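You operate a simulated robot arm through the tools that you are given. There is no shell and no other tool.

You are at the controls of a simulated robot arm. One attempt, no reset.

JOB
Put things in order on the counter. At the end: the tea bottle from the counter stands where the white brush stood; the silver steel tin (marked "SUGAR") from the counter is on the carton (marked "SODA"); the white brush stands where the silver steel tin stood; the white small cup stands where the tea bottle stood; whatever was shut is shut again. Leave all else as you found it, and nothing knocked over. Set down upright: steel tin.
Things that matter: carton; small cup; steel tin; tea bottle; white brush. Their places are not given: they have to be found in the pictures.

It is judged by the outcome, as a careful person would: the job done as asked, and still so three seconds after it is handed in. It fails if anything else is knocked over, pushed out of place, dropped, spilled or broken.

ROBOT AND FRAMES
A 6-joint arm with a two-finger parallel gripper, fixed in place. Base frame: the origin is at the foot of the arm, x ahead of it, y to its left, z up; the work surface is at about z = 0. Readings come in m, rad, newtons and seconds.
With the tool pointing down near the work surface it reaches from about 0.16 to 0.42 m from the base axis. Its first joint turns from -1.152 to 1.152 rad. Payload 1.57 kg.
The tool frame sits at the grasp point between the pads (the TCP): z along the fingers, y along the line on which they close. The tips reach 0.03 m beyond it. Largest opening 0.08 m; finger width 0.017, thickness 0.012; the body of the gripper, 0.04 by 0.082 m, starts 0.08 m behind the TCP.
Orientation is that of the tool frame in the base frame, as a unit quaternion [w, x, y, z]. With the fingers straight down and closing along the base's y, the tool's x points along the base's -x, its y along +y and its z along -z.

CONTROLS
- The arm moves only by the tool play_rows. Its arguments are lists of equal length, an entry for each row: "xyz": the shift along the tool's x, y, z in m, a list of three; "turn": the turn, a rotation vector about the tool's x, y, z in rad, a list of three. In form: {"xyz": [[dx, dy, dz], ...], "turn": [[rx, ry, rz], ...]}. A call has 1 to 20 rows; each row is the pose to reach, as a shift and turn from the pose commanded when the call began, along the tool's axes at that moment. "gripper" is the gripper command, from -1 (shut) to 1 (fully open), values between in proportion, set as the call begins (left out, the last holds). A row lasts 0.2 s, in which the tool goes at most 0.05 m and 0.15 rad; a call with a longer step from one row to the next is refused whole, and so is a gripper value outside its range. Where a pose cannot be reached the arm comes as near as it can. A force on the tool above 40 N (or 10 N above the force at the start of the call, whichever is more), or a blocked arm, ends the call early, and 0.2 s more pass. Each finger travels about 0.153 m/s and halts on what it meets, pressing with about 38 N; the grip force reading is that of the motor and also rises with nothing between the fingers. The clock runs only during rows and for 0.2 s after the last one: add rows that repeat a pose to give the fingers time. The reply holds the time, the measured pose of the TCP, the force on the tool along the base axes, the opening and the grip force, in the units named above and with some noise, with the torque about the TCP (base axes, N m) and any sound that the robot's microphone picked up.
- Cameras (640 x 400 px; columns grow to the right, rows downward): "scene" is fixed at [0.0586, -0.3426, 0.4124]; the picture's right is [0.70, -0.71, 0.00], its down [-0.48, -0.47, -0.74] and it looks along [0.53, 0.52, -0.67] (base axes); focal length 214 px, centre (320, 200). "wrist" rides on the gripper at [0.072, -0.007, -0.122] in the tool frame; the picture's right is [0.09, 1.00, 0.00], its down [-0.84, 0.08, -0.54] and it looks along [-0.54, 0.05, 0.84] (tool axes); focal length 238 px, centre (320, 200).
- snapshot(camera): a new picture of that camera. It takes no simulated time.
- locate(camera, pixels): for up to 12 pixels [column, row] of the newest picture of that camera ("zoom" is the newest enlarged one), the place [x, y, z] in the base frame of the surface seen there, good to about 0.003 m. It takes no simulated time.
- inspect(camera, box): a new picture of the part [left, top, right, bottom] of that camera's present view, enlarged. It takes no simulated time.
- finish_job(): hands the job in; it is judged then, once.

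Open the gripper and draw the arm clear of the work before you hand the job in, unless the task says otherwise.

The tools are called after "Call:" by a JSON object that holds its "method" and its "body". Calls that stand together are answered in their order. play_rows: Moves the arm, as the interface text tells. Its arguments: {"type":"object","properties":{"xyz":{"type":"array","items":{"type":"array","items":{"type":"number"}}},"turn":{"type":"array","items":{"type":"array","items":{"type":"number"}}},"gripper":{"type":"number"}},"required":["xyz","turn"]} The other tools are called the same way: snapshot (camera) takes a picture; locate (camera, pixels) gives the place of the surface under pixels of a picture; inspect (camera, box) takes an enlarged picture of a part of a camera's view; finish_job () hands the job in.

At the start:

```text
clock: 0.0
tcp_pos: [0.2111, 0.0878, 0.2775]
tool_rot: [0.002, 0.001, 1.0, 0.001]
force: [0.1, -0.5, 0.9]
wrist_torque: [0.02, 0.02, 0.02]
finger_gap: 0.08
grasp_force: 0.1
```

scene: 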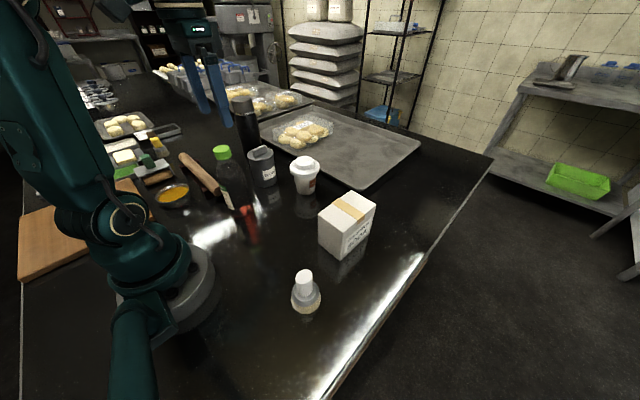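
wrist: 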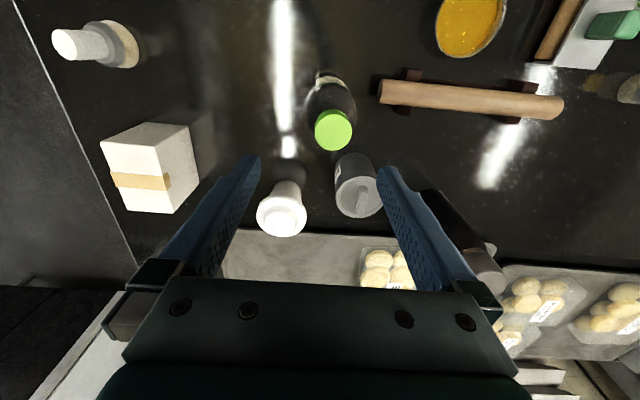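

The scene shows the bottle with a green cap at about (225,175), the grey tin at (262,167), the white cup at (305,175), the carton at (347,225) and the white brush at (305,290). I'll enlarge the views to see details.

Call:
{"method": "inspect", "body": {"camera": "scene", "box": [190, 80, 400, 330]}}

Call:
{"method": "inspect", "body": {"camera": "wrist", "box": [40, 0, 420, 250]}}

```text
1.60 times, centred on (295, 205) of scene
```

zoom: 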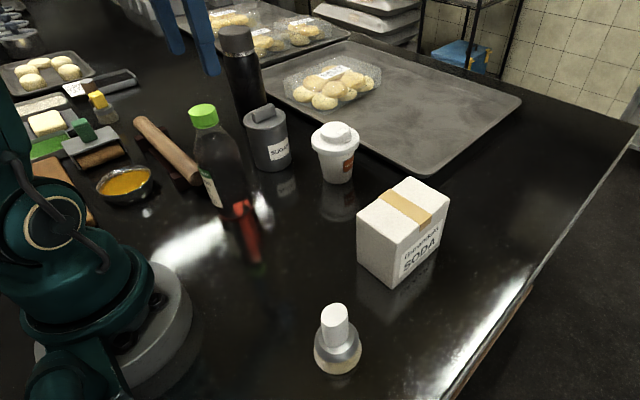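

```text
1.60 times, centred on (230, 125) of wrist
```

zoom: 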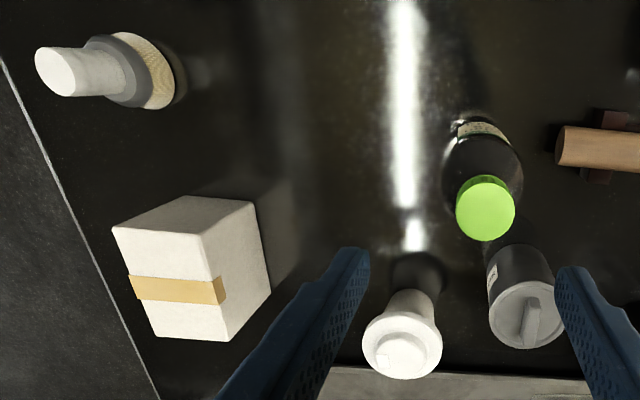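

The tin carries a label on its side; I zoom closer on the tin, cup and bottle cluster and on the carton and brush in the scene view.

Call:
{"method": "inspect", "body": {"camera": "scene", "box": [205, 85, 335, 215]}}

Call:
{"method": "locate", "body": {"camera": "scene", "pixels": [[222, 151], [235, 195], [240, 210], [262, 152], [265, 183], [305, 162], [305, 191], [347, 207], [340, 257], [305, 273], [305, 310], [243, 100]]}}

Call:
{"method": "locate", "body": {"camera": "wrist", "pixels": [[333, 130], [355, 195], [280, 215], [65, 43], [130, 45], [320, 80], [148, 140], [110, 185], [170, 185], [350, 160], [290, 185], [485, 270]]}}

```text
3.08 times, centred on (270, 150) of scene
```

zoom: 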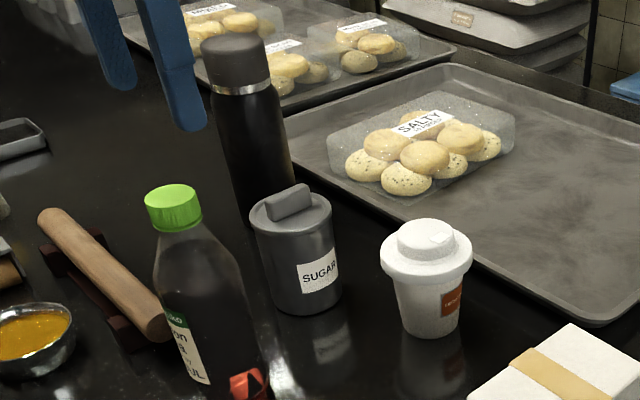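

```text
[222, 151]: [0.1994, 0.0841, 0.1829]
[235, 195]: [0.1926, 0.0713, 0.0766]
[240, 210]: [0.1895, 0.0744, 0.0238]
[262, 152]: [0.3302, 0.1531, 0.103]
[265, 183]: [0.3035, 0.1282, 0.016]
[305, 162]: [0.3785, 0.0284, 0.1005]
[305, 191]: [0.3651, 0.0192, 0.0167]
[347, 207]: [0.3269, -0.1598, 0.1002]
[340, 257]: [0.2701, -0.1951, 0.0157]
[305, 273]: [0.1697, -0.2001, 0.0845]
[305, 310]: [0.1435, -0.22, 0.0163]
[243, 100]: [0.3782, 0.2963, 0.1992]
```

```text
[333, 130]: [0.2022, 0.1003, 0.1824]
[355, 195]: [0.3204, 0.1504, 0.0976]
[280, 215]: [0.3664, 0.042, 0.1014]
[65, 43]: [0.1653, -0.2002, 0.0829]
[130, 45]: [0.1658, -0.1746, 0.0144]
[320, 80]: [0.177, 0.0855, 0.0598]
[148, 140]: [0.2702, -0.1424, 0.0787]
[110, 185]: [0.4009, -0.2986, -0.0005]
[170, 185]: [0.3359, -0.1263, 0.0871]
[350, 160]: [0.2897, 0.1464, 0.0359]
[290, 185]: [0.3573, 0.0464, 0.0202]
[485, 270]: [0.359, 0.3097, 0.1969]
```

The tin reads "SUGAR" and its lid has a bar handle. I'll sample rim and side points from this zoom to get diameters and centres of the tin, cup and bottle.

Call:
{"method": "locate", "body": {"camera": "zoom", "pixels": [[253, 214], [329, 212], [292, 230], [290, 192], [285, 275], [305, 309], [270, 290], [338, 285], [384, 255], [469, 255], [427, 225], [427, 268]]}}

Call:
{"method": "locate", "body": {"camera": "zoom", "pixels": [[405, 325], [432, 335], [458, 325], [398, 290], [463, 290], [172, 195], [148, 210], [201, 205], [175, 228], [160, 270], [240, 280], [200, 290]]}}

Call:
{"method": "inspect", "body": {"camera": "scene", "box": [270, 180, 400, 330]}}

```text
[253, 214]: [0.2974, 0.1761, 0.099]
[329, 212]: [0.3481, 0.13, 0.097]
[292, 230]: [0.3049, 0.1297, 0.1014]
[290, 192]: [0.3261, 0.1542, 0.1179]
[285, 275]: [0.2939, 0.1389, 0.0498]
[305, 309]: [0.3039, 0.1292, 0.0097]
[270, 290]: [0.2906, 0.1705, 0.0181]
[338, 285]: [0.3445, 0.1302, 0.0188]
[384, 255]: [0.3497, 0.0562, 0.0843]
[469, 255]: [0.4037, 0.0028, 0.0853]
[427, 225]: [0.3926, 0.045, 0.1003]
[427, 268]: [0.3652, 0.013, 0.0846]
```

```text
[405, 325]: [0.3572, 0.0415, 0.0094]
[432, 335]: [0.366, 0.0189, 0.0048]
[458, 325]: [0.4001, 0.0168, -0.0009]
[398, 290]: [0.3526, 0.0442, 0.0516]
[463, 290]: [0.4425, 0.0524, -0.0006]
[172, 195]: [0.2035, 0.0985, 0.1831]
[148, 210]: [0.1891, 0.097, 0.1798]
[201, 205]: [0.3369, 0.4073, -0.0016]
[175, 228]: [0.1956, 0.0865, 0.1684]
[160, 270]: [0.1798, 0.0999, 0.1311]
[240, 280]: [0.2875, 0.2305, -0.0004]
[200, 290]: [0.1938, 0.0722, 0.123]
```

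```text
2.67 times, centred on (335, 255) of scene
```

zoom: 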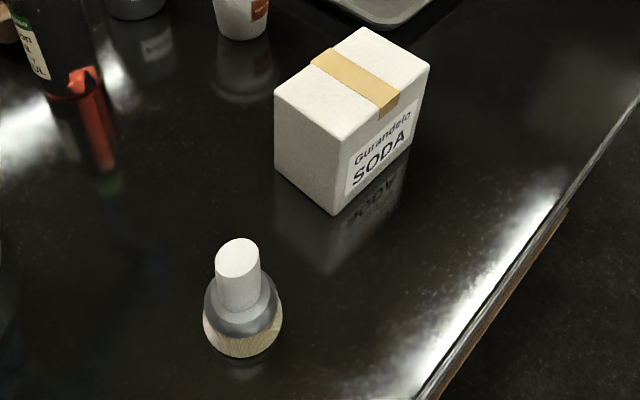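

Rim points put the tin centre near (0.322, 0.155) with about 0.07 m diameter, and the cup near (0.377, 0.030) with a brim of about 0.077–0.08 m. I move the arm at the same height over the cup to measure it from above.

Call:
{"method": "play_rows", "body": {"xyz": [[-0.03, -0.01, 0], [-0.06, -0.02, 0], [-0.09, -0.03, 0], [-0.12, -0.04, 0], [-0.15, -0.05, 0], [-0.15, -0.05, 0]], "turn": [[0, 0, 0], [0, 0, 0], [0, 0, 0], [0, 0, 0], [0, 0, 0], [0, 0, 0]], "gripper": 1}}

Call:
{"method": "snapshot", "body": {"camera": "wrist"}}

Call:
{"method": "snapshot", "body": {"camera": "scene"}}

```text
clock: 1.4
tcp_pos: [0.3305, 0.0325, 0.2516]
tool_rot: [0.002, 0.0, 1.0, 0.001]
force: [0.5, 0.5, 1.0]
wrist_torque: [0.04, -0.03, -0.01]
finger_gap: 0.0804
grasp_force: 0.2
out of reach, approached as far as the arm can: row 4, 5, 6
```

```text
taken
```

wrist: 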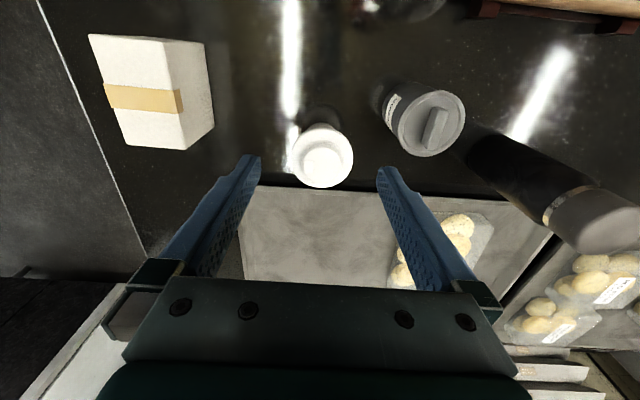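

```text
taken
```

scene: 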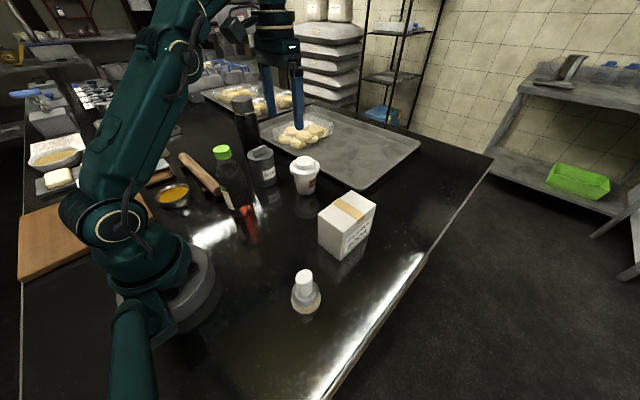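

At z 0.25 the reach stopped at x 0.33. The wrist view shows the cup lid at (322,160) and the tin at (427,125); I enlarge and sample them.

Call:
{"method": "inspect", "body": {"camera": "wrist", "box": [270, 60, 490, 200]}}

```text
2.86 times, centred on (380, 130) of wrist
```

zoom: 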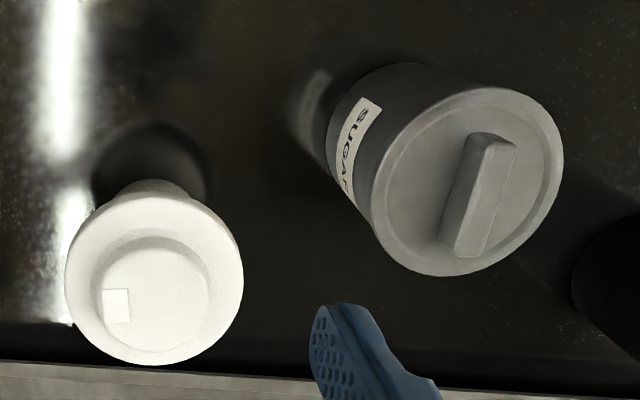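

The brim spans about 180 zoomed px, roughly 0.08 m, too wide to pass between the fingers from above. I sample rim and dome points of cup and tin.

Call:
{"method": "locate", "body": {"camera": "zoom", "pixels": [[68, 280], [240, 280], [154, 210], [154, 360], [155, 300], [100, 275], [208, 290], [155, 252], [155, 345], [70, 320], [238, 320], [160, 190]]}}

Call:
{"method": "locate", "body": {"camera": "zoom", "pixels": [[376, 200], [558, 150], [485, 92], [440, 272], [483, 140], [465, 245], [400, 130], [420, 250], [540, 220], [340, 130], [365, 75], [478, 195]]}}

```text
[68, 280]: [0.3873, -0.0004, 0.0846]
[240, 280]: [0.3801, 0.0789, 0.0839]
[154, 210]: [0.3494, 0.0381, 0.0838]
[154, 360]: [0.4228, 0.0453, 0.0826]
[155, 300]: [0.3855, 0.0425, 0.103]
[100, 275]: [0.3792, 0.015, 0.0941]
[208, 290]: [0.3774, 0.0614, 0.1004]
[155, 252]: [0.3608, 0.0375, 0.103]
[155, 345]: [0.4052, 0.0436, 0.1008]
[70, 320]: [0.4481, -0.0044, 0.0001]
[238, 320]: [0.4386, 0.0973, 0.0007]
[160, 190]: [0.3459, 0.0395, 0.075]
```

```text
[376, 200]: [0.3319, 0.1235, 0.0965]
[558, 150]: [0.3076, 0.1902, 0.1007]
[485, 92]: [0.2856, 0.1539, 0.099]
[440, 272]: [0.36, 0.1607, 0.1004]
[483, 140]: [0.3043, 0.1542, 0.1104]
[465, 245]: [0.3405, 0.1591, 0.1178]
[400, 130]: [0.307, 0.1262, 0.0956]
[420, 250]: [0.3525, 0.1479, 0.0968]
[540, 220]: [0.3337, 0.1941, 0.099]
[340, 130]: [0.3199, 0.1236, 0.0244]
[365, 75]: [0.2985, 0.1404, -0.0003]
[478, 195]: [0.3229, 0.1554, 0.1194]
```

Combined estimates: tin centre about (0.321, 0.157), diameter about 0.073; cup centre about (0.383, 0.039). I shift toward the tin, lowering slightly, staying well above everything (tips above z 0.17).

Call:
{"method": "play_rows", "body": {"xyz": [[0.003, 0.0, 0.03], [0.005, 0.03, 0.04], [0.008, 0.06, 0.04], [0.01, 0.09, 0.04], [0.01, 0.122, 0.04], [0.01, 0.122, 0.04]], "turn": [[0, 0, 0], [0, 0, 0], [0, 0, 0], [0, 0, 0], [0, 0, 0], [0, 0, 0]], "gripper": 1}}

Call:
{"method": "snapshot", "body": {"camera": "wrist"}}

```text
clock: 2.8
tcp_pos: [0.322, 0.1562, 0.2146]
tool_rot: [0.0, 0.001, 1.0, 0.0]
force: [1.4, -0.8, -0.9]
wrist_torque: [-0.02, 0.01, -0.03]
finger_gap: 0.0799
grasp_force: 0.0
```

```text
taken
```

wrist: 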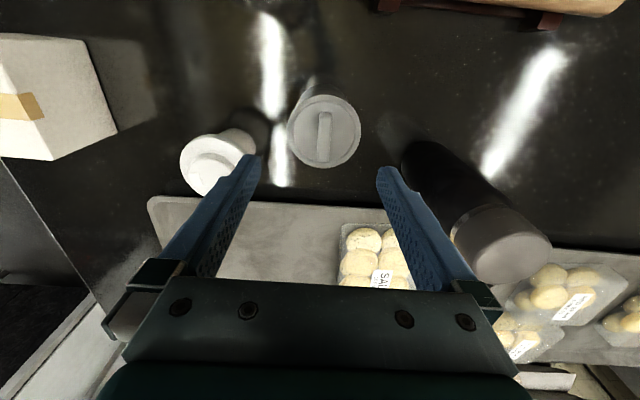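

The arm is at (0.322, 0.156, 0.215), and the tin's lid is seen around (325,131). I enlarge it to fix its offset from the tool axis (column ≈320).

Call:
{"method": "inspect", "body": {"camera": "wrist", "box": [250, 60, 400, 190]}}

```text
3.08 times, centred on (325, 125) of wrist
```

zoom: 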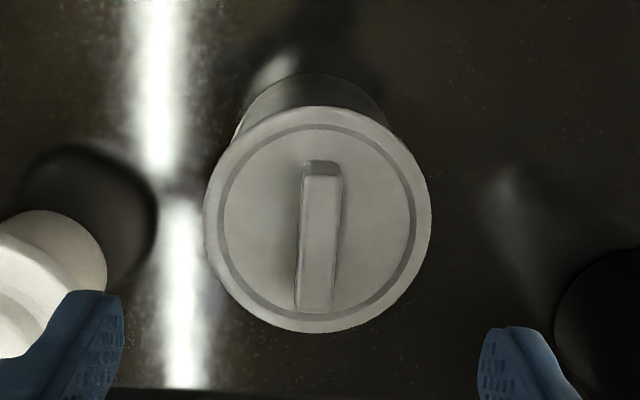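

The lid is about 0.074 m wide with its centre at about (0.320, 0.1597), i.e. 2 mm toward the base and 3.5 mm left of the tool axis. I correct and lower to z≈0.14, fingertips just above the lid rim.

Call:
{"method": "play_rows", "body": {"xyz": [[0.002, 0.0035, 0.02], [0.002, 0.0035, 0.045], [0.002, 0.0035, 0.07], [0.002, 0.0035, 0.07]], "turn": [[0, 0, 0], [0, 0, 0], [0, 0, 0], [0, 0, 0]], "gripper": 1}}

Call:
{"method": "snapshot", "body": {"camera": "wrist"}}

Call:
{"method": "inspect", "body": {"camera": "wrist", "box": [220, 80, 420, 210]}}

Call:
{"method": "inspect", "body": {"camera": "scene", "box": [205, 85, 335, 215]}}

```text
clock: 3.8
tcp_pos: [0.3216, 0.1602, 0.1449]
tool_rot: [0.0, 0.0, 1.0, 0.001]
force: [-0.3, 0.1, 0.2]
wrist_torque: [-0.03, 0.01, -0.02]
finger_gap: 0.08
grasp_force: 0.1
```

```text
taken
```

wrist: 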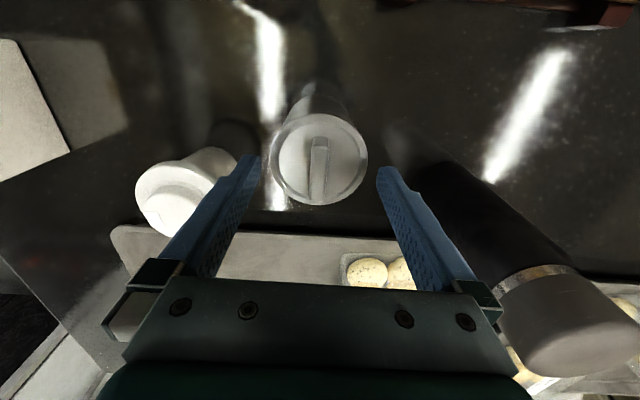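

```text
3.08 times, centred on (320, 145) of wrist
```

zoom: 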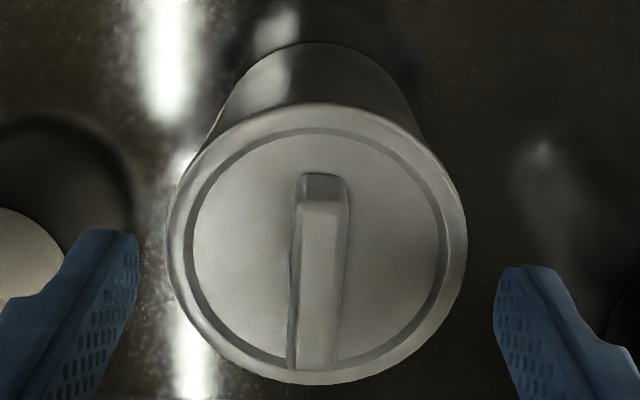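

```text
3.08 times, centred on (270, 150) of scene
```

zoom: 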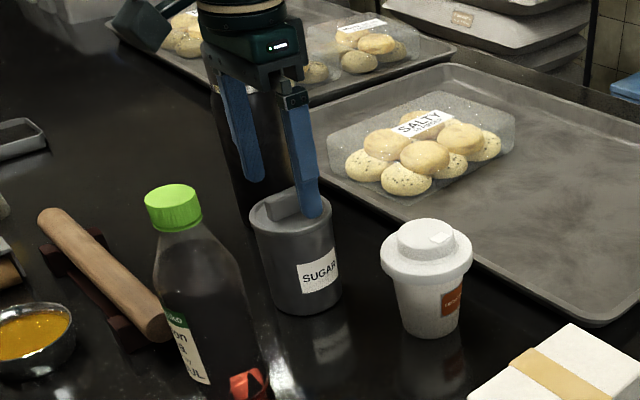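

The lid (zoom columns 165–467) is centred between the fingertips (138 and 496) within about 1 mm, with ~3–4 mm clearance per side. I descend straight to TCP z≈0.06.

Call:
{"method": "play_rows", "body": {"xyz": [[0.0015, -0.0005, 0.015], [0.0015, -0.0005, 0.03], [0.0015, -0.0005, 0.045], [0.0015, -0.0005, 0.06], [0.0015, -0.0005, 0.075], [0.0015, -0.0005, 0.085], [0.0015, -0.0005, 0.085]], "turn": [[0, 0, 0], [0, 0, 0], [0, 0, 0], [0, 0, 0], [0, 0, 0], [0, 0, 0], [0, 0, 0]], "gripper": 1}}

Call:
{"method": "inspect", "body": {"camera": "scene", "box": [205, 85, 335, 215]}}

Call:
{"method": "snapshot", "body": {"camera": "wrist"}}

```text
clock: 5.4
tcp_pos: [0.3191, 0.1569, 0.0583]
tool_rot: [0.001, 0.0, 1.0, 0.001]
force: [0.7, 0.3, -0.4]
wrist_torque: [0.04, -0.02, -0.03]
finger_gap: 0.08
grasp_force: 0.1
```

```text
3.08 times, centred on (270, 150) of scene
```

zoom: 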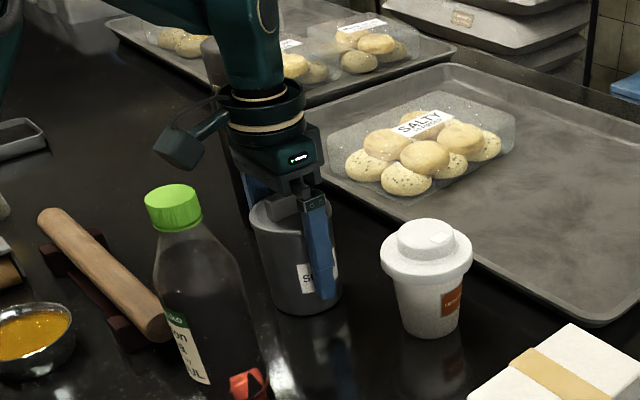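

```text
taken
```

wrist: 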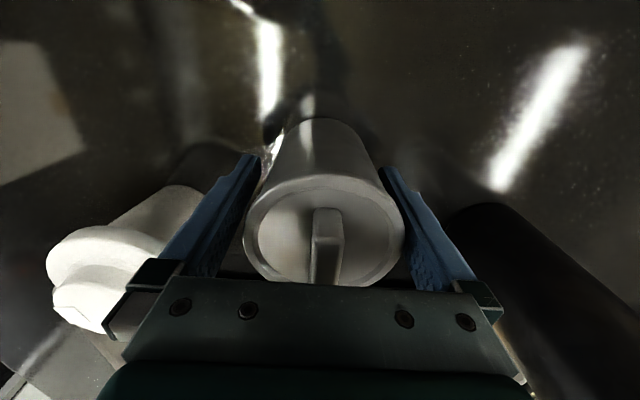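

Both fingers straddle the tin with no contact force. I close the gripper and hold for about a second.

Call:
{"method": "play_rows", "body": {"xyz": [[0, 0, 0], [0, 0, 0], [0, 0, 0], [0, 0, 0]], "turn": [[0, 0, 0], [0, 0, 0], [0, 0, 0], [0, 0, 0]], "gripper": -1}}

```text
clock: 6.4
tcp_pos: [0.3183, 0.1572, 0.0583]
tool_rot: [-0.001, 0.001, 1.0, 0.001]
force: [0.9, 0.5, -3.7]
wrist_torque: [-0.02, 0.02, 0.03]
finger_gap: 0.0722
grasp_force: 37.6
```

Gripped at 0.072 m gap with 37.6 N. I lift straight up by about 0.14 m.

Call:
{"method": "play_rows", "body": {"xyz": [[0, 0, -0.01], [0, 0, -0.03], [0, 0, -0.055], [0, 0, -0.08], [0, 0, -0.105], [0, 0, -0.13], [0, 0, -0.14], [0, 0, -0.14]], "turn": [[0, 0, 0], [0, 0, 0], [0, 0, 0], [0, 0, 0], [0, 0, 0], [0, 0, 0], [0, 0, 0], [0, 0, 0]]}}

Call:
{"method": "snapshot", "body": {"camera": "scene"}}

Call:
{"method": "snapshot", "body": {"camera": "wrist"}}

```text
clock: 8.2
tcp_pos: [0.3187, 0.1593, 0.1998]
tool_rot: [0.001, 0.0, 1.0, 0.001]
force: [0.5, -0.4, -0.1]
wrist_torque: [0.01, 0.0, 0.0]
finger_gap: 0.0718
grasp_force: 37.3
heard: snap
```

```text
taken
```

scene: 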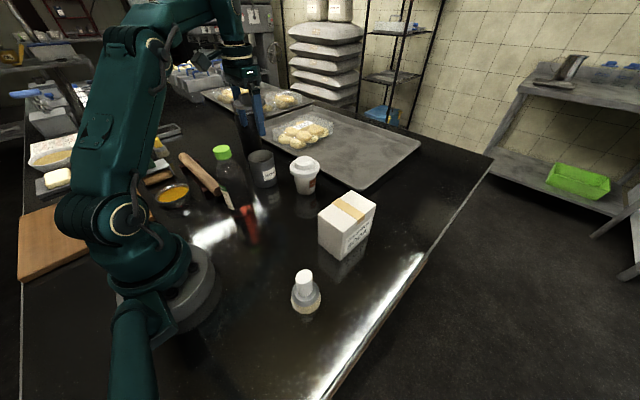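

```text
taken
```

wrist: 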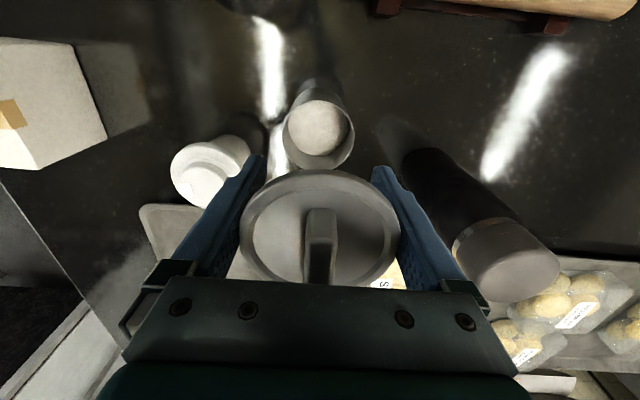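

The snap was the lid coming off: the lid is in the fingers and the tin body remains on the counter with sugar visible at (320,130). I look closely before putting the lid back.

Call:
{"method": "inspect", "body": {"camera": "scene", "box": [205, 65, 335, 215]}}

Call:
{"method": "inspect", "body": {"camera": "wrist", "box": [220, 70, 420, 290]}}

```text
2.67 times, centred on (270, 140) of scene
```

zoom: 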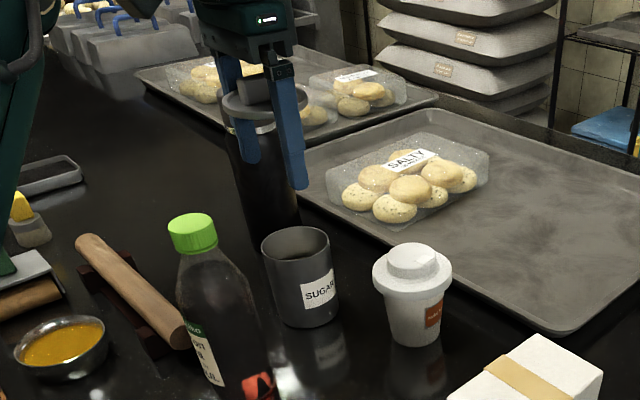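

```text
1.82 times, centred on (320, 180) of wrist
```

zoom: 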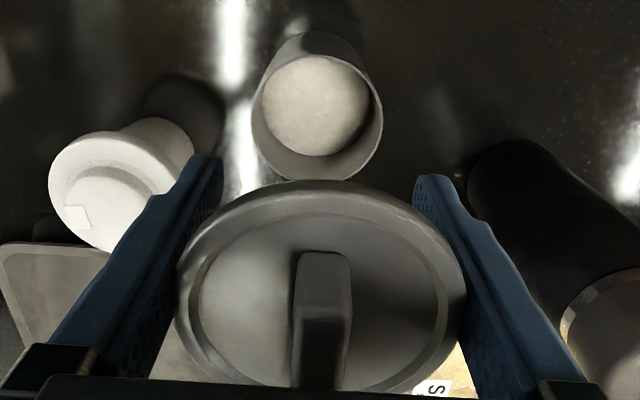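

The open tin still stands in place and the lid is held level, gripped high on the fingers. I zoom in on the rim to check its alignment under the lid before lowering.

Call:
{"method": "inspect", "body": {"camera": "wrist", "box": [265, 70, 375, 180]}}

Call:
{"method": "inspect", "body": {"camera": "scene", "box": [220, 75, 310, 195]}}

```text
3.64 times, centred on (320, 125) of wrist
```

zoom: 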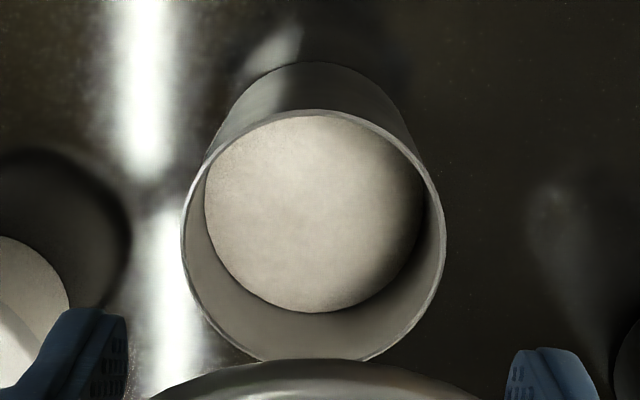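

```text
3.33 times, centred on (265, 135) of scene
```

zoom: 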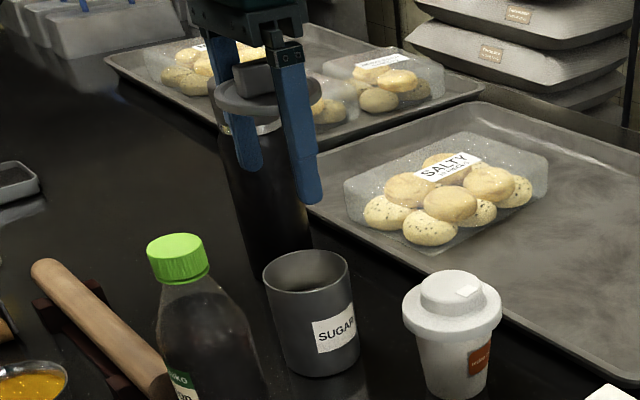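

The rim (zoom columns 181–446) is about 0.0716 m wide, nearly the lid's width, and lines up with the lid to ~2 mm. I lower back along the same line, stopping 1 cm above the closed height to check.

Call:
{"method": "play_rows", "body": {"xyz": [[0, 0, 0.02], [0, 0, 0.045], [0, 0, 0.07], [0, 0, 0.095], [0, 0, 0.115], [0, 0, 0.125], [0, 0, 0.125]], "turn": [[0, 0, 0], [0, 0, 0], [0, 0, 0], [0, 0, 0], [0, 0, 0], [0, 0, 0], [0, 0, 0]]}}

Call:
{"method": "inspect", "body": {"camera": "scene", "box": [220, 105, 310, 215]}}

Call:
{"method": "inspect", "body": {"camera": "wrist", "box": [220, 90, 420, 290]}}

```text
clock: 9.2
tcp_pos: [0.3221, 0.1574, 0.1224]
tool_rot: [0.006, 0.0, 1.0, -0.002]
force: [-3.0, -0.5, 7.7]
wrist_torque: [-0.28, 0.03, -0.07]
finger_gap: 0.0718
grasp_force: 38.0
stopped in row 4: the force on the tool passed its limit at 83 N (the readings are from after the stop); the commanded pose is now the measured one
```

```text
3.64 times, centred on (265, 160) of scene
```

zoom: 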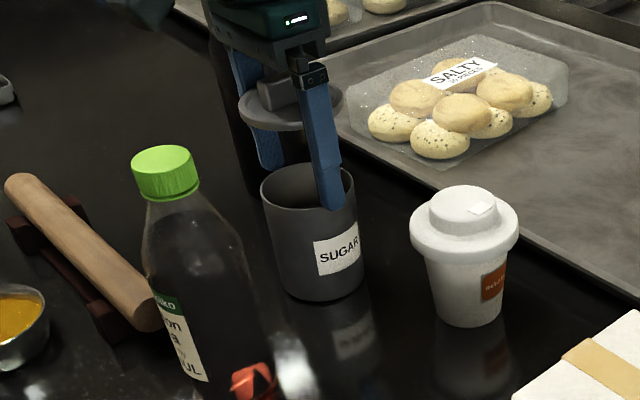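

```text
2.00 times, centred on (320, 190) of wrist
```

zoom: 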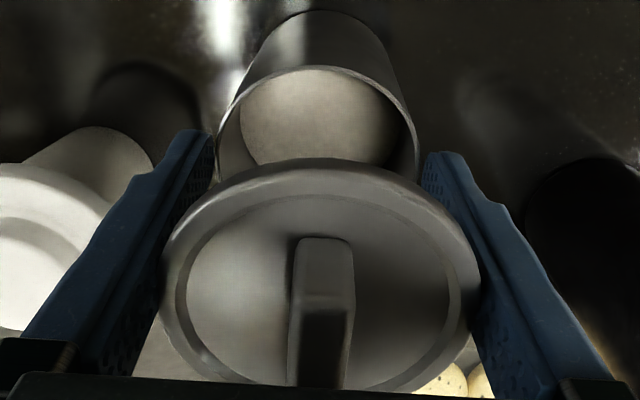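

The descent stopped because a fingertip (gap 0.0718) landed on the tin's own rim, so this grip cannot re-seat the lid. I raise straight up and check that the tin hasn't moved.

Call:
{"method": "play_rows", "body": {"xyz": [[0, 0, -0.01], [0, 0, -0.03], [0, 0, -0.055], [0, 0, -0.08], [0, 0, -0.08]], "turn": [[0, 0, 0], [0, 0, 0], [0, 0, 0], [0, 0, 0], [0, 0, 0]]}}

Call:
{"method": "inspect", "body": {"camera": "scene", "box": [220, 75, 310, 195]}}

Call:
{"method": "inspect", "body": {"camera": "wrist", "box": [265, 70, 375, 180]}}

```text
clock: 10.3
tcp_pos: [0.3193, 0.1563, 0.2014]
tool_rot: [0.005, 0.0, 1.0, -0.002]
force: [0.7, -0.3, 0.2]
wrist_torque: [0.0, 0.01, 0.05]
finger_gap: 0.0721
grasp_force: 38.1
```

```text
3.33 times, centred on (265, 135) of scene
```

zoom: 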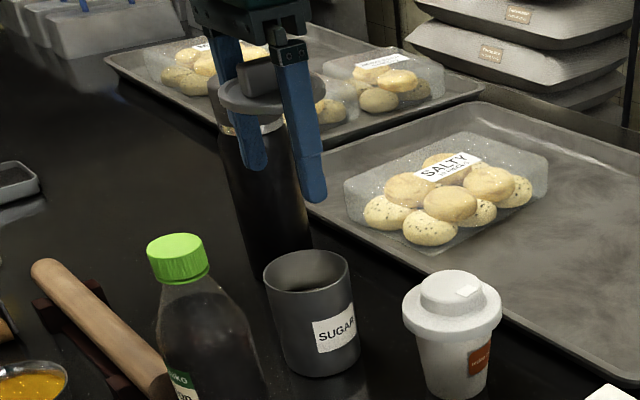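

```text
3.64 times, centred on (320, 125) of wrist
```

zoom: 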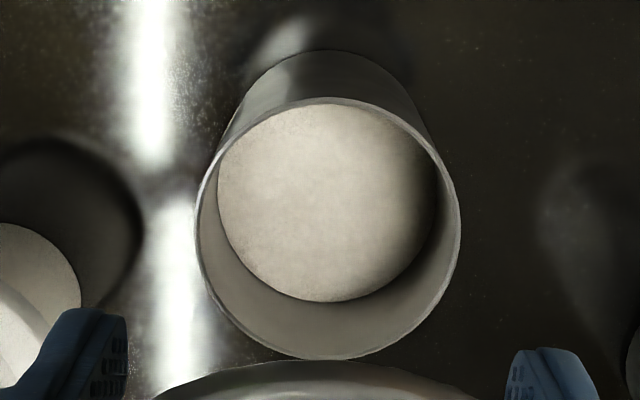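

The tin is still upright in place with its sugar. I'll park the lid on a corner of the carton's top, with the fingers straddling the corner, so I measure the carton's corners.

Call:
{"method": "inspect", "body": {"camera": "scene", "box": [305, 180, 390, 265]}}

```text
4.71 times, centred on (348, 222) of scene
```

zoom: 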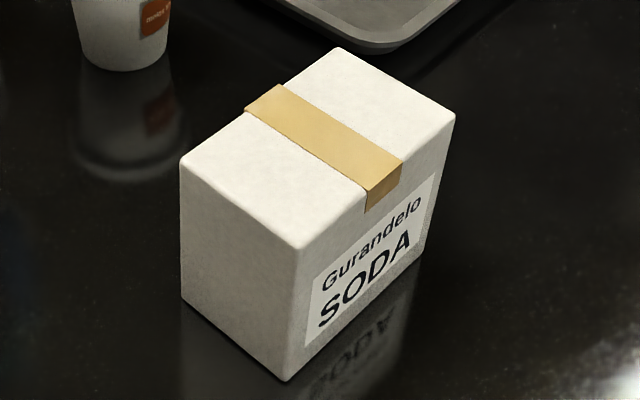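

Call:
{"method": "locate", "body": {"camera": "zoom", "pixels": [[184, 162], [337, 52], [451, 118], [299, 245], [318, 150], [240, 108], [184, 290], [284, 375], [240, 200], [395, 85], [375, 185], [230, 350]]}}

```text
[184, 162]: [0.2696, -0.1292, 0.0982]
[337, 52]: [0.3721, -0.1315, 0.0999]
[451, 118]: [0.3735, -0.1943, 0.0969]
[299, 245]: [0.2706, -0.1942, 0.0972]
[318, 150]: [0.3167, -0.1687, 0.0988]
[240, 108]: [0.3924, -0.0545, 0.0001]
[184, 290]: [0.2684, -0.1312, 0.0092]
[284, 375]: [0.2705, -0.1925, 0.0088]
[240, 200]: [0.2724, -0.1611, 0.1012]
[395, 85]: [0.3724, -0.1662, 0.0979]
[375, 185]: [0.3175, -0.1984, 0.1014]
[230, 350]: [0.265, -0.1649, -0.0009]
```

The carton spans x 0.268–0.375, y −0.196 to −0.128, top z 0.10. I carry the lid across at z≈0.2 toward its near-left corner.

Call:
{"method": "play_rows", "body": {"xyz": [[0.005, -0.03, 0], [0.01, -0.07, 0], [0.015, -0.11, 0], [0.02, -0.15, 0], [0.025, -0.19, 0], [0.03, -0.23, 0], [0.034, -0.27, 0], [0.034, -0.3, 0], [0.034, -0.3, 0]], "turn": [[-0.002, 0.005, 0], [-0.004, 0.01, 0], [-0.004, 0.01, 0], [-0.004, 0.01, 0], [-0.004, 0.01, 0], [-0.004, 0.01, 0], [-0.004, 0.01, 0], [-0.004, 0.01, 0], [-0.004, 0.01, 0]]}}

Call:
{"method": "snapshot", "body": {"camera": "scene"}}

```text
clock: 12.3
tcp_pos: [0.2845, -0.1428, 0.2022]
tool_rot: [0.001, 0.0, 1.0, -0.001]
force: [0.4, 0.0, -0.7]
wrist_torque: [-0.01, 0.0, 0.03]
finger_gap: 0.0719
grasp_force: 37.9
```

```text
taken
```

scene: 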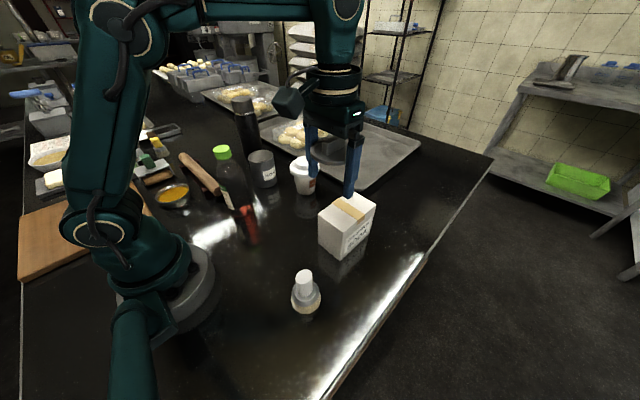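

The lid is above the carton at (0.2845, −0.143, 0.202). I turn the tool 45° about its axis so the fingers close across the corner's diagonal.

Call:
{"method": "play_rows", "body": {"xyz": [[0, 0, 0], [0, 0, 0], [0, 0, 0], [0, 0, 0], [0, 0, 0], [0, 0, 0], [0, 0, 0]], "turn": [[0, 0, 0.131], [0, 0, 0.262], [0, 0, 0.393], [0, 0, 0.524], [0, 0, 0.655], [0, 0, 0.785], [0, 0, 0.785]]}}

Call:
{"method": "snapshot", "body": {"camera": "wrist"}}

Call:
{"method": "inspect", "body": {"camera": "scene", "box": [270, 80, 400, 265]}}

```text
clock: 13.9
tcp_pos: [0.286, -0.1433, 0.202]
tool_rot: [0.001, 0.383, 0.924, -0.001]
force: [-0.5, 0.0, 1.1]
wrist_torque: [-0.02, 0.01, -0.04]
finger_gap: 0.072
grasp_force: 38.0
```

```text
taken
```

wrist: 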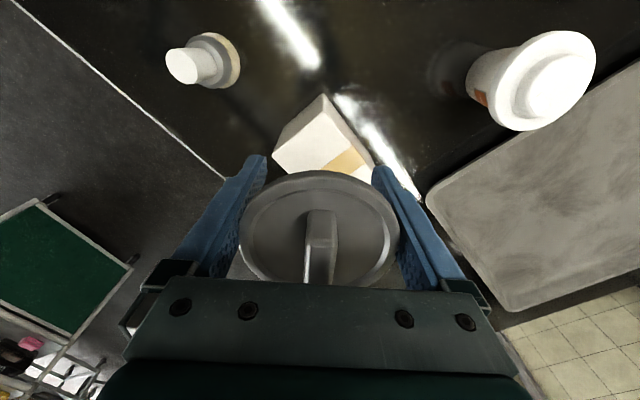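

```text
2.16 times, centred on (335, 172) of scene
```

zoom: 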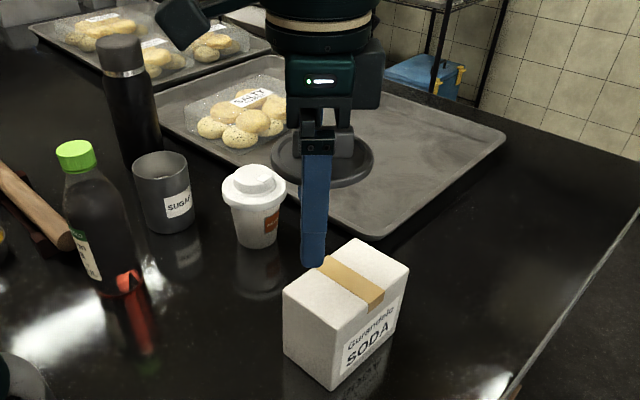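

The carton's corner shows at wrist (322,95), centred between the fingers. I locate it and the edges nearby to fix how far the lid centre is from the corner.

Call:
{"method": "locate", "body": {"camera": "wrist", "pixels": [[322, 97], [322, 102], [322, 115], [300, 120], [345, 125], [276, 148], [370, 158], [322, 150], [530, 85], [203, 65], [320, 240], [320, 175]]}}

Call:
{"method": "inspect", "body": {"camera": "wrist", "box": [240, 70, 400, 200]}}

```text
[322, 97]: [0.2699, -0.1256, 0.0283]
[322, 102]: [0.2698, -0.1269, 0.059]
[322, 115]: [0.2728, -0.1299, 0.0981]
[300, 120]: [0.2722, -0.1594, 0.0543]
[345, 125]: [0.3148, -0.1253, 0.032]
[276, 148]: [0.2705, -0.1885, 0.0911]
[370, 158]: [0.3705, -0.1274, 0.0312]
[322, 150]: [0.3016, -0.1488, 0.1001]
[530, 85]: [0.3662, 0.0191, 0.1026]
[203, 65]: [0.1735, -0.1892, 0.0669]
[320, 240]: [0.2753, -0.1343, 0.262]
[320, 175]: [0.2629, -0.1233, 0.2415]
```

```text
3.08 times, centred on (320, 135) of wrist
```

zoom: 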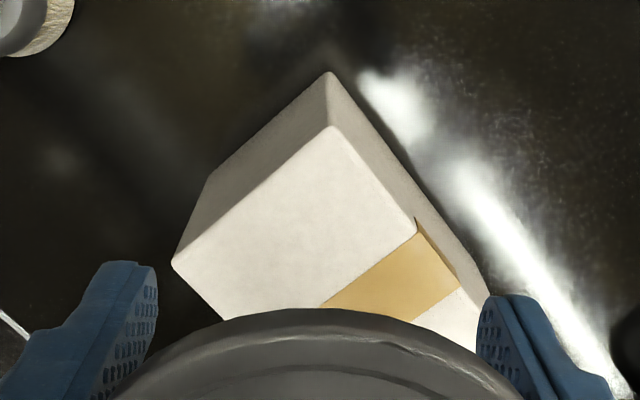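

The top corner is actually at wrist (324,111), i.e. 24 mm from the tool axis and 3 mm sideways. I shift 4 mm toward the corner and 3 mm across, then lower to z≈0.10 with the fingers passing either side of the corner.

Call:
{"method": "play_rows", "body": {"xyz": [[0.004, 0.003, 0.01], [0.004, 0.003, 0.03], [0.004, 0.003, 0.05], [0.004, 0.003, 0.065], [0.004, 0.003, 0.08], [0.004, 0.003, 0.095], [0.004, 0.003, 0.1], [0.004, 0.003, 0.1]], "turn": [[0, 0, 0], [0, 0, 0], [0, 0, 0], [0, 0, 0], [0, 0, 0], [0, 0, 0], [0, 0, 0], [0, 0, 0]]}}

Call:
{"method": "inspect", "body": {"camera": "scene", "box": [290, 130, 400, 265]}}

Call:
{"method": "snapshot", "body": {"camera": "wrist"}}

```text
clock: 15.8
tcp_pos: [0.2852, -0.1376, 0.1019]
tool_rot: [0.0, 0.382, 0.924, 0.0]
force: [0.2, 0.0, 0.1]
wrist_torque: [-0.02, 0.02, 0.01]
finger_gap: 0.072
grasp_force: 38.1
```

```text
2.96 times, centred on (345, 198) of scene
```

zoom: 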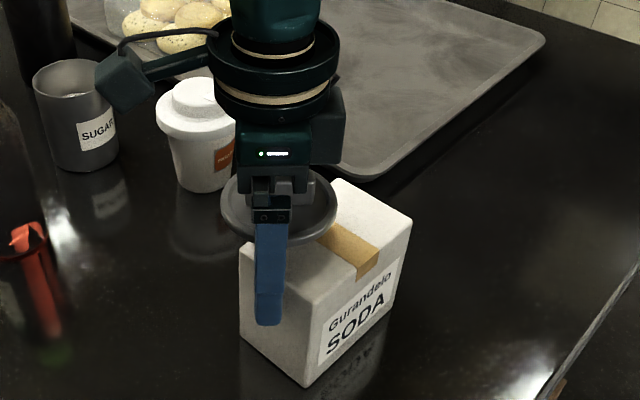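

```text
taken
```

wrist: 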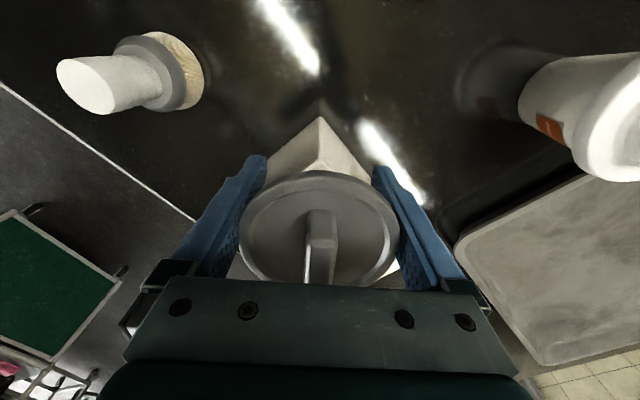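

The fingers are straddling the corner cleanly with no contact. I lower slowly another 20 mm, watching for contact of the lid with the carton top.

Call:
{"method": "play_rows", "body": {"xyz": [[0, 0, 0.005], [0, 0, 0.01], [0, 0, 0.015], [0, 0, 0.018], [0, 0, 0.02], [0, 0, 0.02]], "turn": [[0, 0, 0], [0, 0, 0], [0, 0, 0], [0, 0, 0], [0, 0, 0], [0, 0, 0]]}}

Call:
{"method": "inspect", "body": {"camera": "scene", "box": [300, 150, 390, 250]}}

```text
clock: 17.1
tcp_pos: [0.2859, -0.138, 0.0822]
tool_rot: [0.001, 0.383, 0.924, 0.0]
force: [0.6, 0.8, 0.1]
wrist_torque: [0.01, 0.0, -0.02]
finger_gap: 0.0719
grasp_force: 38.0
```

```text
4.00 times, centred on (345, 200) of scene
```

zoom: 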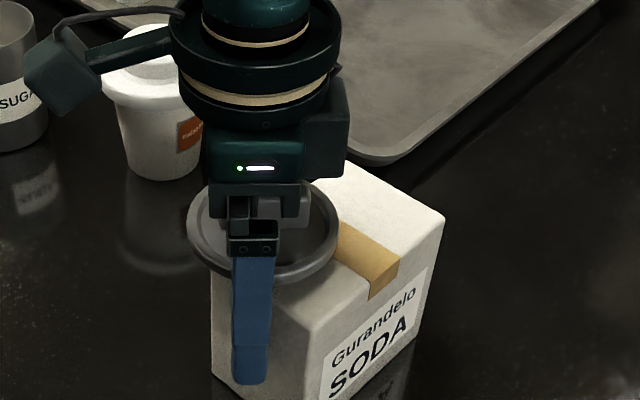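

Still no contact at TCP z 0.082. I go on in 2 mm steps.

Call:
{"method": "play_rows", "body": {"xyz": [[0, 0, 0.002], [0, 0, 0.004], [0, 0, 0.006], [0, 0, 0.006]], "turn": [[0, 0, 0], [0, 0, 0], [0, 0, 0], [0, 0, 0]]}}

Call:
{"method": "inspect", "body": {"camera": "scene", "box": [300, 150, 390, 250]}}

```text
clock: 18.1
tcp_pos: [0.2845, -0.1371, 0.0758]
tool_rot: [0.0, 0.383, 0.924, 0.0]
force: [-0.2, 0.2, -0.8]
wrist_torque: [0.02, -0.02, 0.01]
finger_gap: 0.0716
grasp_force: 37.9
```

```text
4.00 times, centred on (345, 200) of scene
```

zoom: 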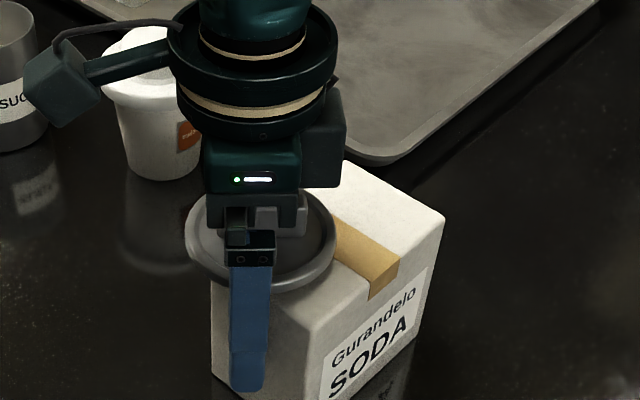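

The lid now looks almost on the carton, but there's no force yet. I continue down 4 mm in 1 mm rows.

Call:
{"method": "play_rows", "body": {"xyz": [[0, 0, 0.001], [0, 0, 0.002], [0, 0, 0.003], [0, 0, 0.004], [0, 0, 0.004]], "turn": [[0, 0, 0], [0, 0, 0], [0, 0, 0], [0, 0, 0], [0, 0, 0]]}}

Call:
{"method": "inspect", "body": {"camera": "scene", "box": [300, 150, 390, 250]}}

```text
clock: 19.4
tcp_pos: [0.2849, -0.1383, 0.0733]
tool_rot: [0.0, 0.382, 0.924, -0.001]
force: [0.0, -0.9, 0.2]
wrist_torque: [0.02, 0.03, -0.03]
finger_gap: 0.0718
grasp_force: 38.0
```

```text
4.00 times, centred on (345, 200) of scene
```

zoom: 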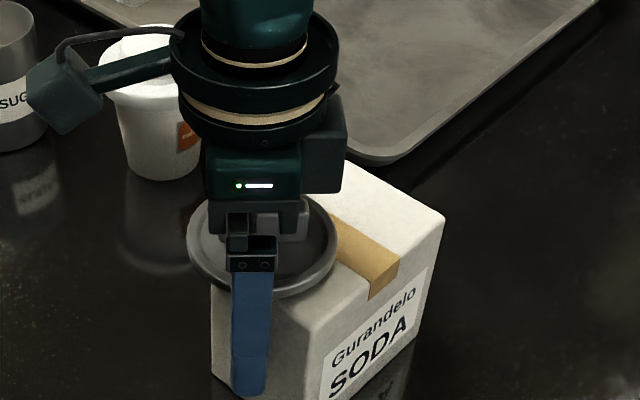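

Still free. Another 4 mm down in 1 mm rows.

Call:
{"method": "play_rows", "body": {"xyz": [[0, 0, 0.001], [0, 0, 0.002], [0, 0, 0.003], [0, 0, 0.004], [0, 0, 0.004]], "turn": [[0, 0, 0], [0, 0, 0], [0, 0, 0], [0, 0, 0], [0, 0, 0]]}}

Call:
{"method": "inspect", "body": {"camera": "scene", "box": [300, 150, 390, 250]}}

```text
clock: 20.6
tcp_pos: [0.2851, -0.1388, 0.0692]
tool_rot: [0.0, 0.383, 0.924, -0.001]
force: [-0.4, 0.1, 0.6]
wrist_torque: [-0.01, -0.01, -0.02]
finger_gap: 0.0718
grasp_force: 37.5
```

```text
4.00 times, centred on (345, 200) of scene
```

zoom: 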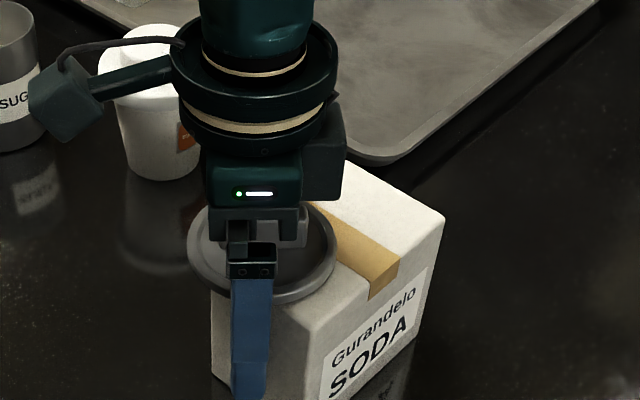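

No contact at TCP z 0.069, so the lid is thin. Another 4 mm down in 1 mm rows.

Call:
{"method": "play_rows", "body": {"xyz": [[0, 0, 0.001], [0, 0, 0.002], [0, 0, 0.003], [0, 0, 0.004], [0, 0, 0.004]], "turn": [[0, 0, 0], [0, 0, 0], [0, 0, 0], [0, 0, 0], [0, 0, 0]]}}

Call:
{"method": "inspect", "body": {"camera": "scene", "box": [300, 150, 390, 250]}}

```text
clock: 21.8
tcp_pos: [0.2857, -0.1393, 0.0637]
tool_rot: [0.002, 0.382, 0.924, 0.0]
force: [-3.0, 0.3, 19.5]
wrist_torque: [-0.6, 0.03, -0.06]
finger_gap: 0.0718
grasp_force: 37.8
```

```text
4.00 times, centred on (345, 200) of scene
```

zoom: 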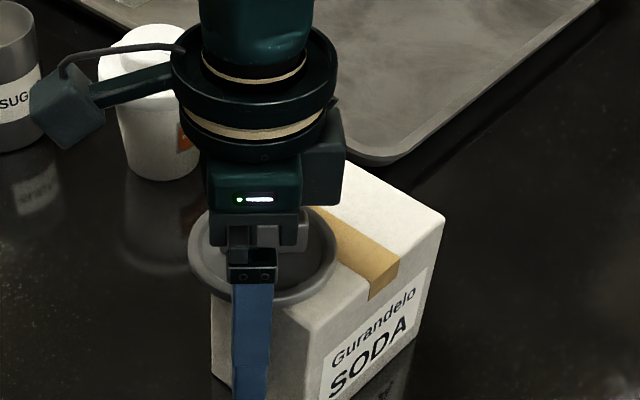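

Contact: 19.5 N upward at TCP z 0.064, so the lid rests on the carton. I ease up half a millimetre and open the gripper.

Call:
{"method": "play_rows", "body": {"xyz": [[0, 0, -0.001], [0, 0, -0.001]], "turn": [[0, 0, 0], [0, 0, 0]]}}

Call:
{"method": "play_rows", "body": {"xyz": [[0, 0, 0], [0, 0, 0], [0, 0, 0]], "turn": [[0, 0, 0], [0, 0, 0], [0, 0, 0]], "gripper": 1}}

Call:
{"method": "inspect", "body": {"camera": "scene", "box": [300, 150, 390, 250]}}

Call:
{"method": "snapshot", "body": {"camera": "wrist"}}

```text
clock: 22.4
tcp_pos: [0.2846, -0.1386, 0.0644]
tool_rot: [0.001, 0.383, 0.924, 0.0]
force: [0.4, -1.2, 13.7]
wrist_torque: [-0.39, 0.07, -0.02]
finger_gap: 0.072
grasp_force: 37.6
```

```text
clock: 23.1
tcp_pos: [0.2857, -0.1381, 0.0642]
tool_rot: [0.001, 0.383, 0.924, 0.0]
force: [0.1, -0.2, -0.5]
wrist_torque: [0.0, -0.04, 0.0]
finger_gap: 0.0799
grasp_force: 0.1
```

```text
4.00 times, centred on (345, 200) of scene
```

zoom: 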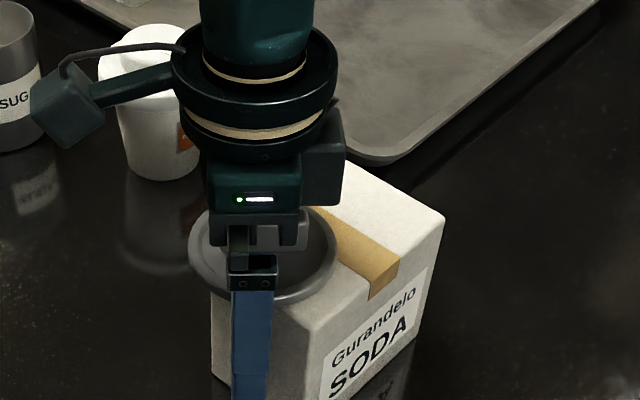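

```text
taken
```

wrist: 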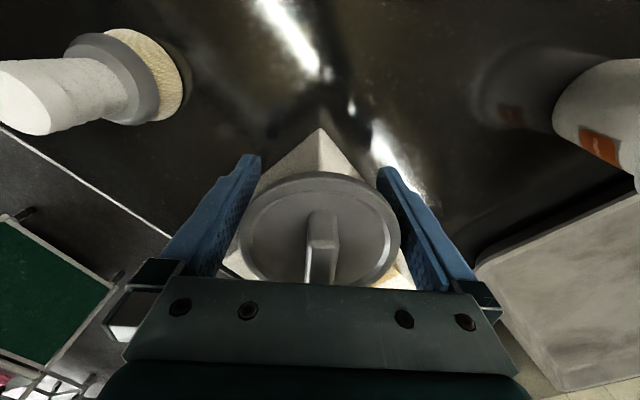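

The lid sits on the carton, free of the fingers. I raise 74 mm so only the fingertips flank the lid's handle bar (z about 0.106–0.124).

Call:
{"method": "play_rows", "body": {"xyz": [[0, 0, -0.01], [0, 0, -0.025], [0, 0, -0.045], [0, 0, -0.065], [0, 0, -0.074], [0, 0, -0.074]], "turn": [[0, 0, 0], [0, 0, 0], [0, 0, 0], [0, 0, 0], [0, 0, 0], [0, 0, 0]]}}

Call:
{"method": "snapshot", "body": {"camera": "wrist"}}

Call:
{"method": "inspect", "body": {"camera": "scene", "box": [300, 140, 390, 250]}}

```text
clock: 24.6
tcp_pos: [0.2854, -0.1385, 0.1385]
tool_rot: [0.001, 0.383, 0.924, 0.0]
force: [0.2, 0.5, 0.5]
wrist_torque: [0.01, -0.03, 0.0]
finger_gap: 0.0798
grasp_force: 0.1
```

```text
taken
```

wrist: 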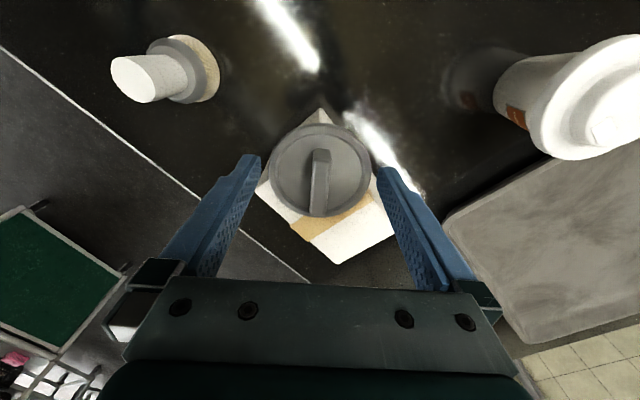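

```text
3.64 times, centred on (345, 195) of scene
```

zoom: 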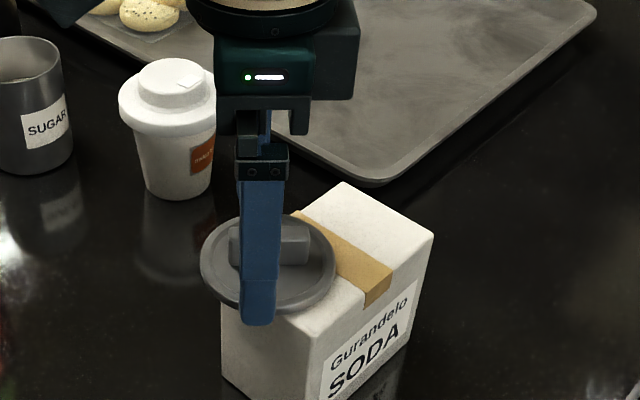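

The handle bar sits centred between the fingertips. I close onto it.

Call:
{"method": "play_rows", "body": {"xyz": [[0, 0, 0], [0, 0, 0], [0, 0, 0], [0, 0, 0], [0, 0, 0]], "turn": [[0, 0, 0], [0, 0, 0], [0, 0, 0], [0, 0, 0], [0, 0, 0]], "gripper": -1}}

Call:
{"method": "inspect", "body": {"camera": "wrist", "box": [240, 100, 400, 230]}}

Call:
{"method": "inspect", "body": {"camera": "scene", "box": [300, 140, 390, 250]}}

```text
clock: 25.8
tcp_pos: [0.2842, -0.1379, 0.1386]
tool_rot: [0.001, 0.383, 0.924, 0.0]
force: [0.7, 0.5, 1.8]
wrist_torque: [-0.06, 0.01, 0.03]
finger_gap: 0.0106
grasp_force: 28.6
```

```text
3.08 times, centred on (320, 165) of wrist
```

zoom: 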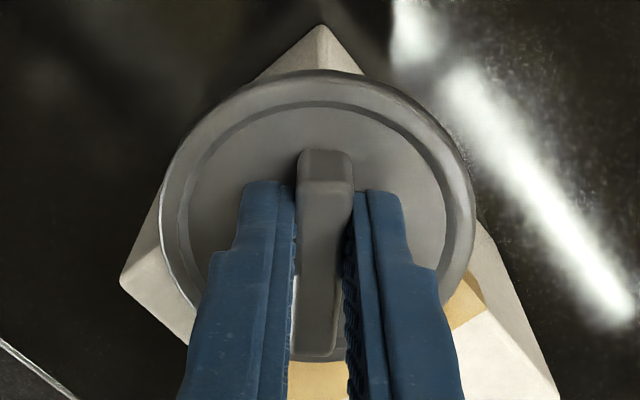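

```text
3.64 times, centred on (345, 195) of scene
```

zoom: 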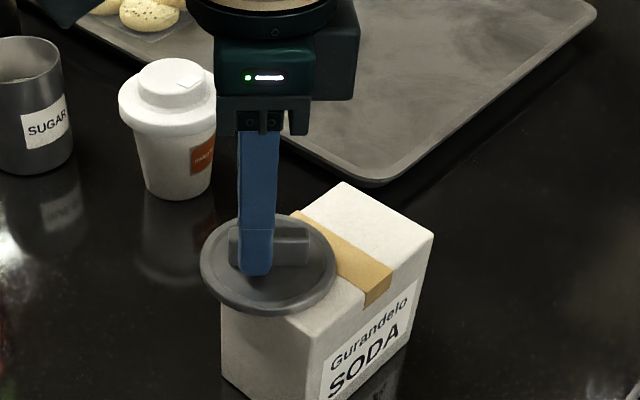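

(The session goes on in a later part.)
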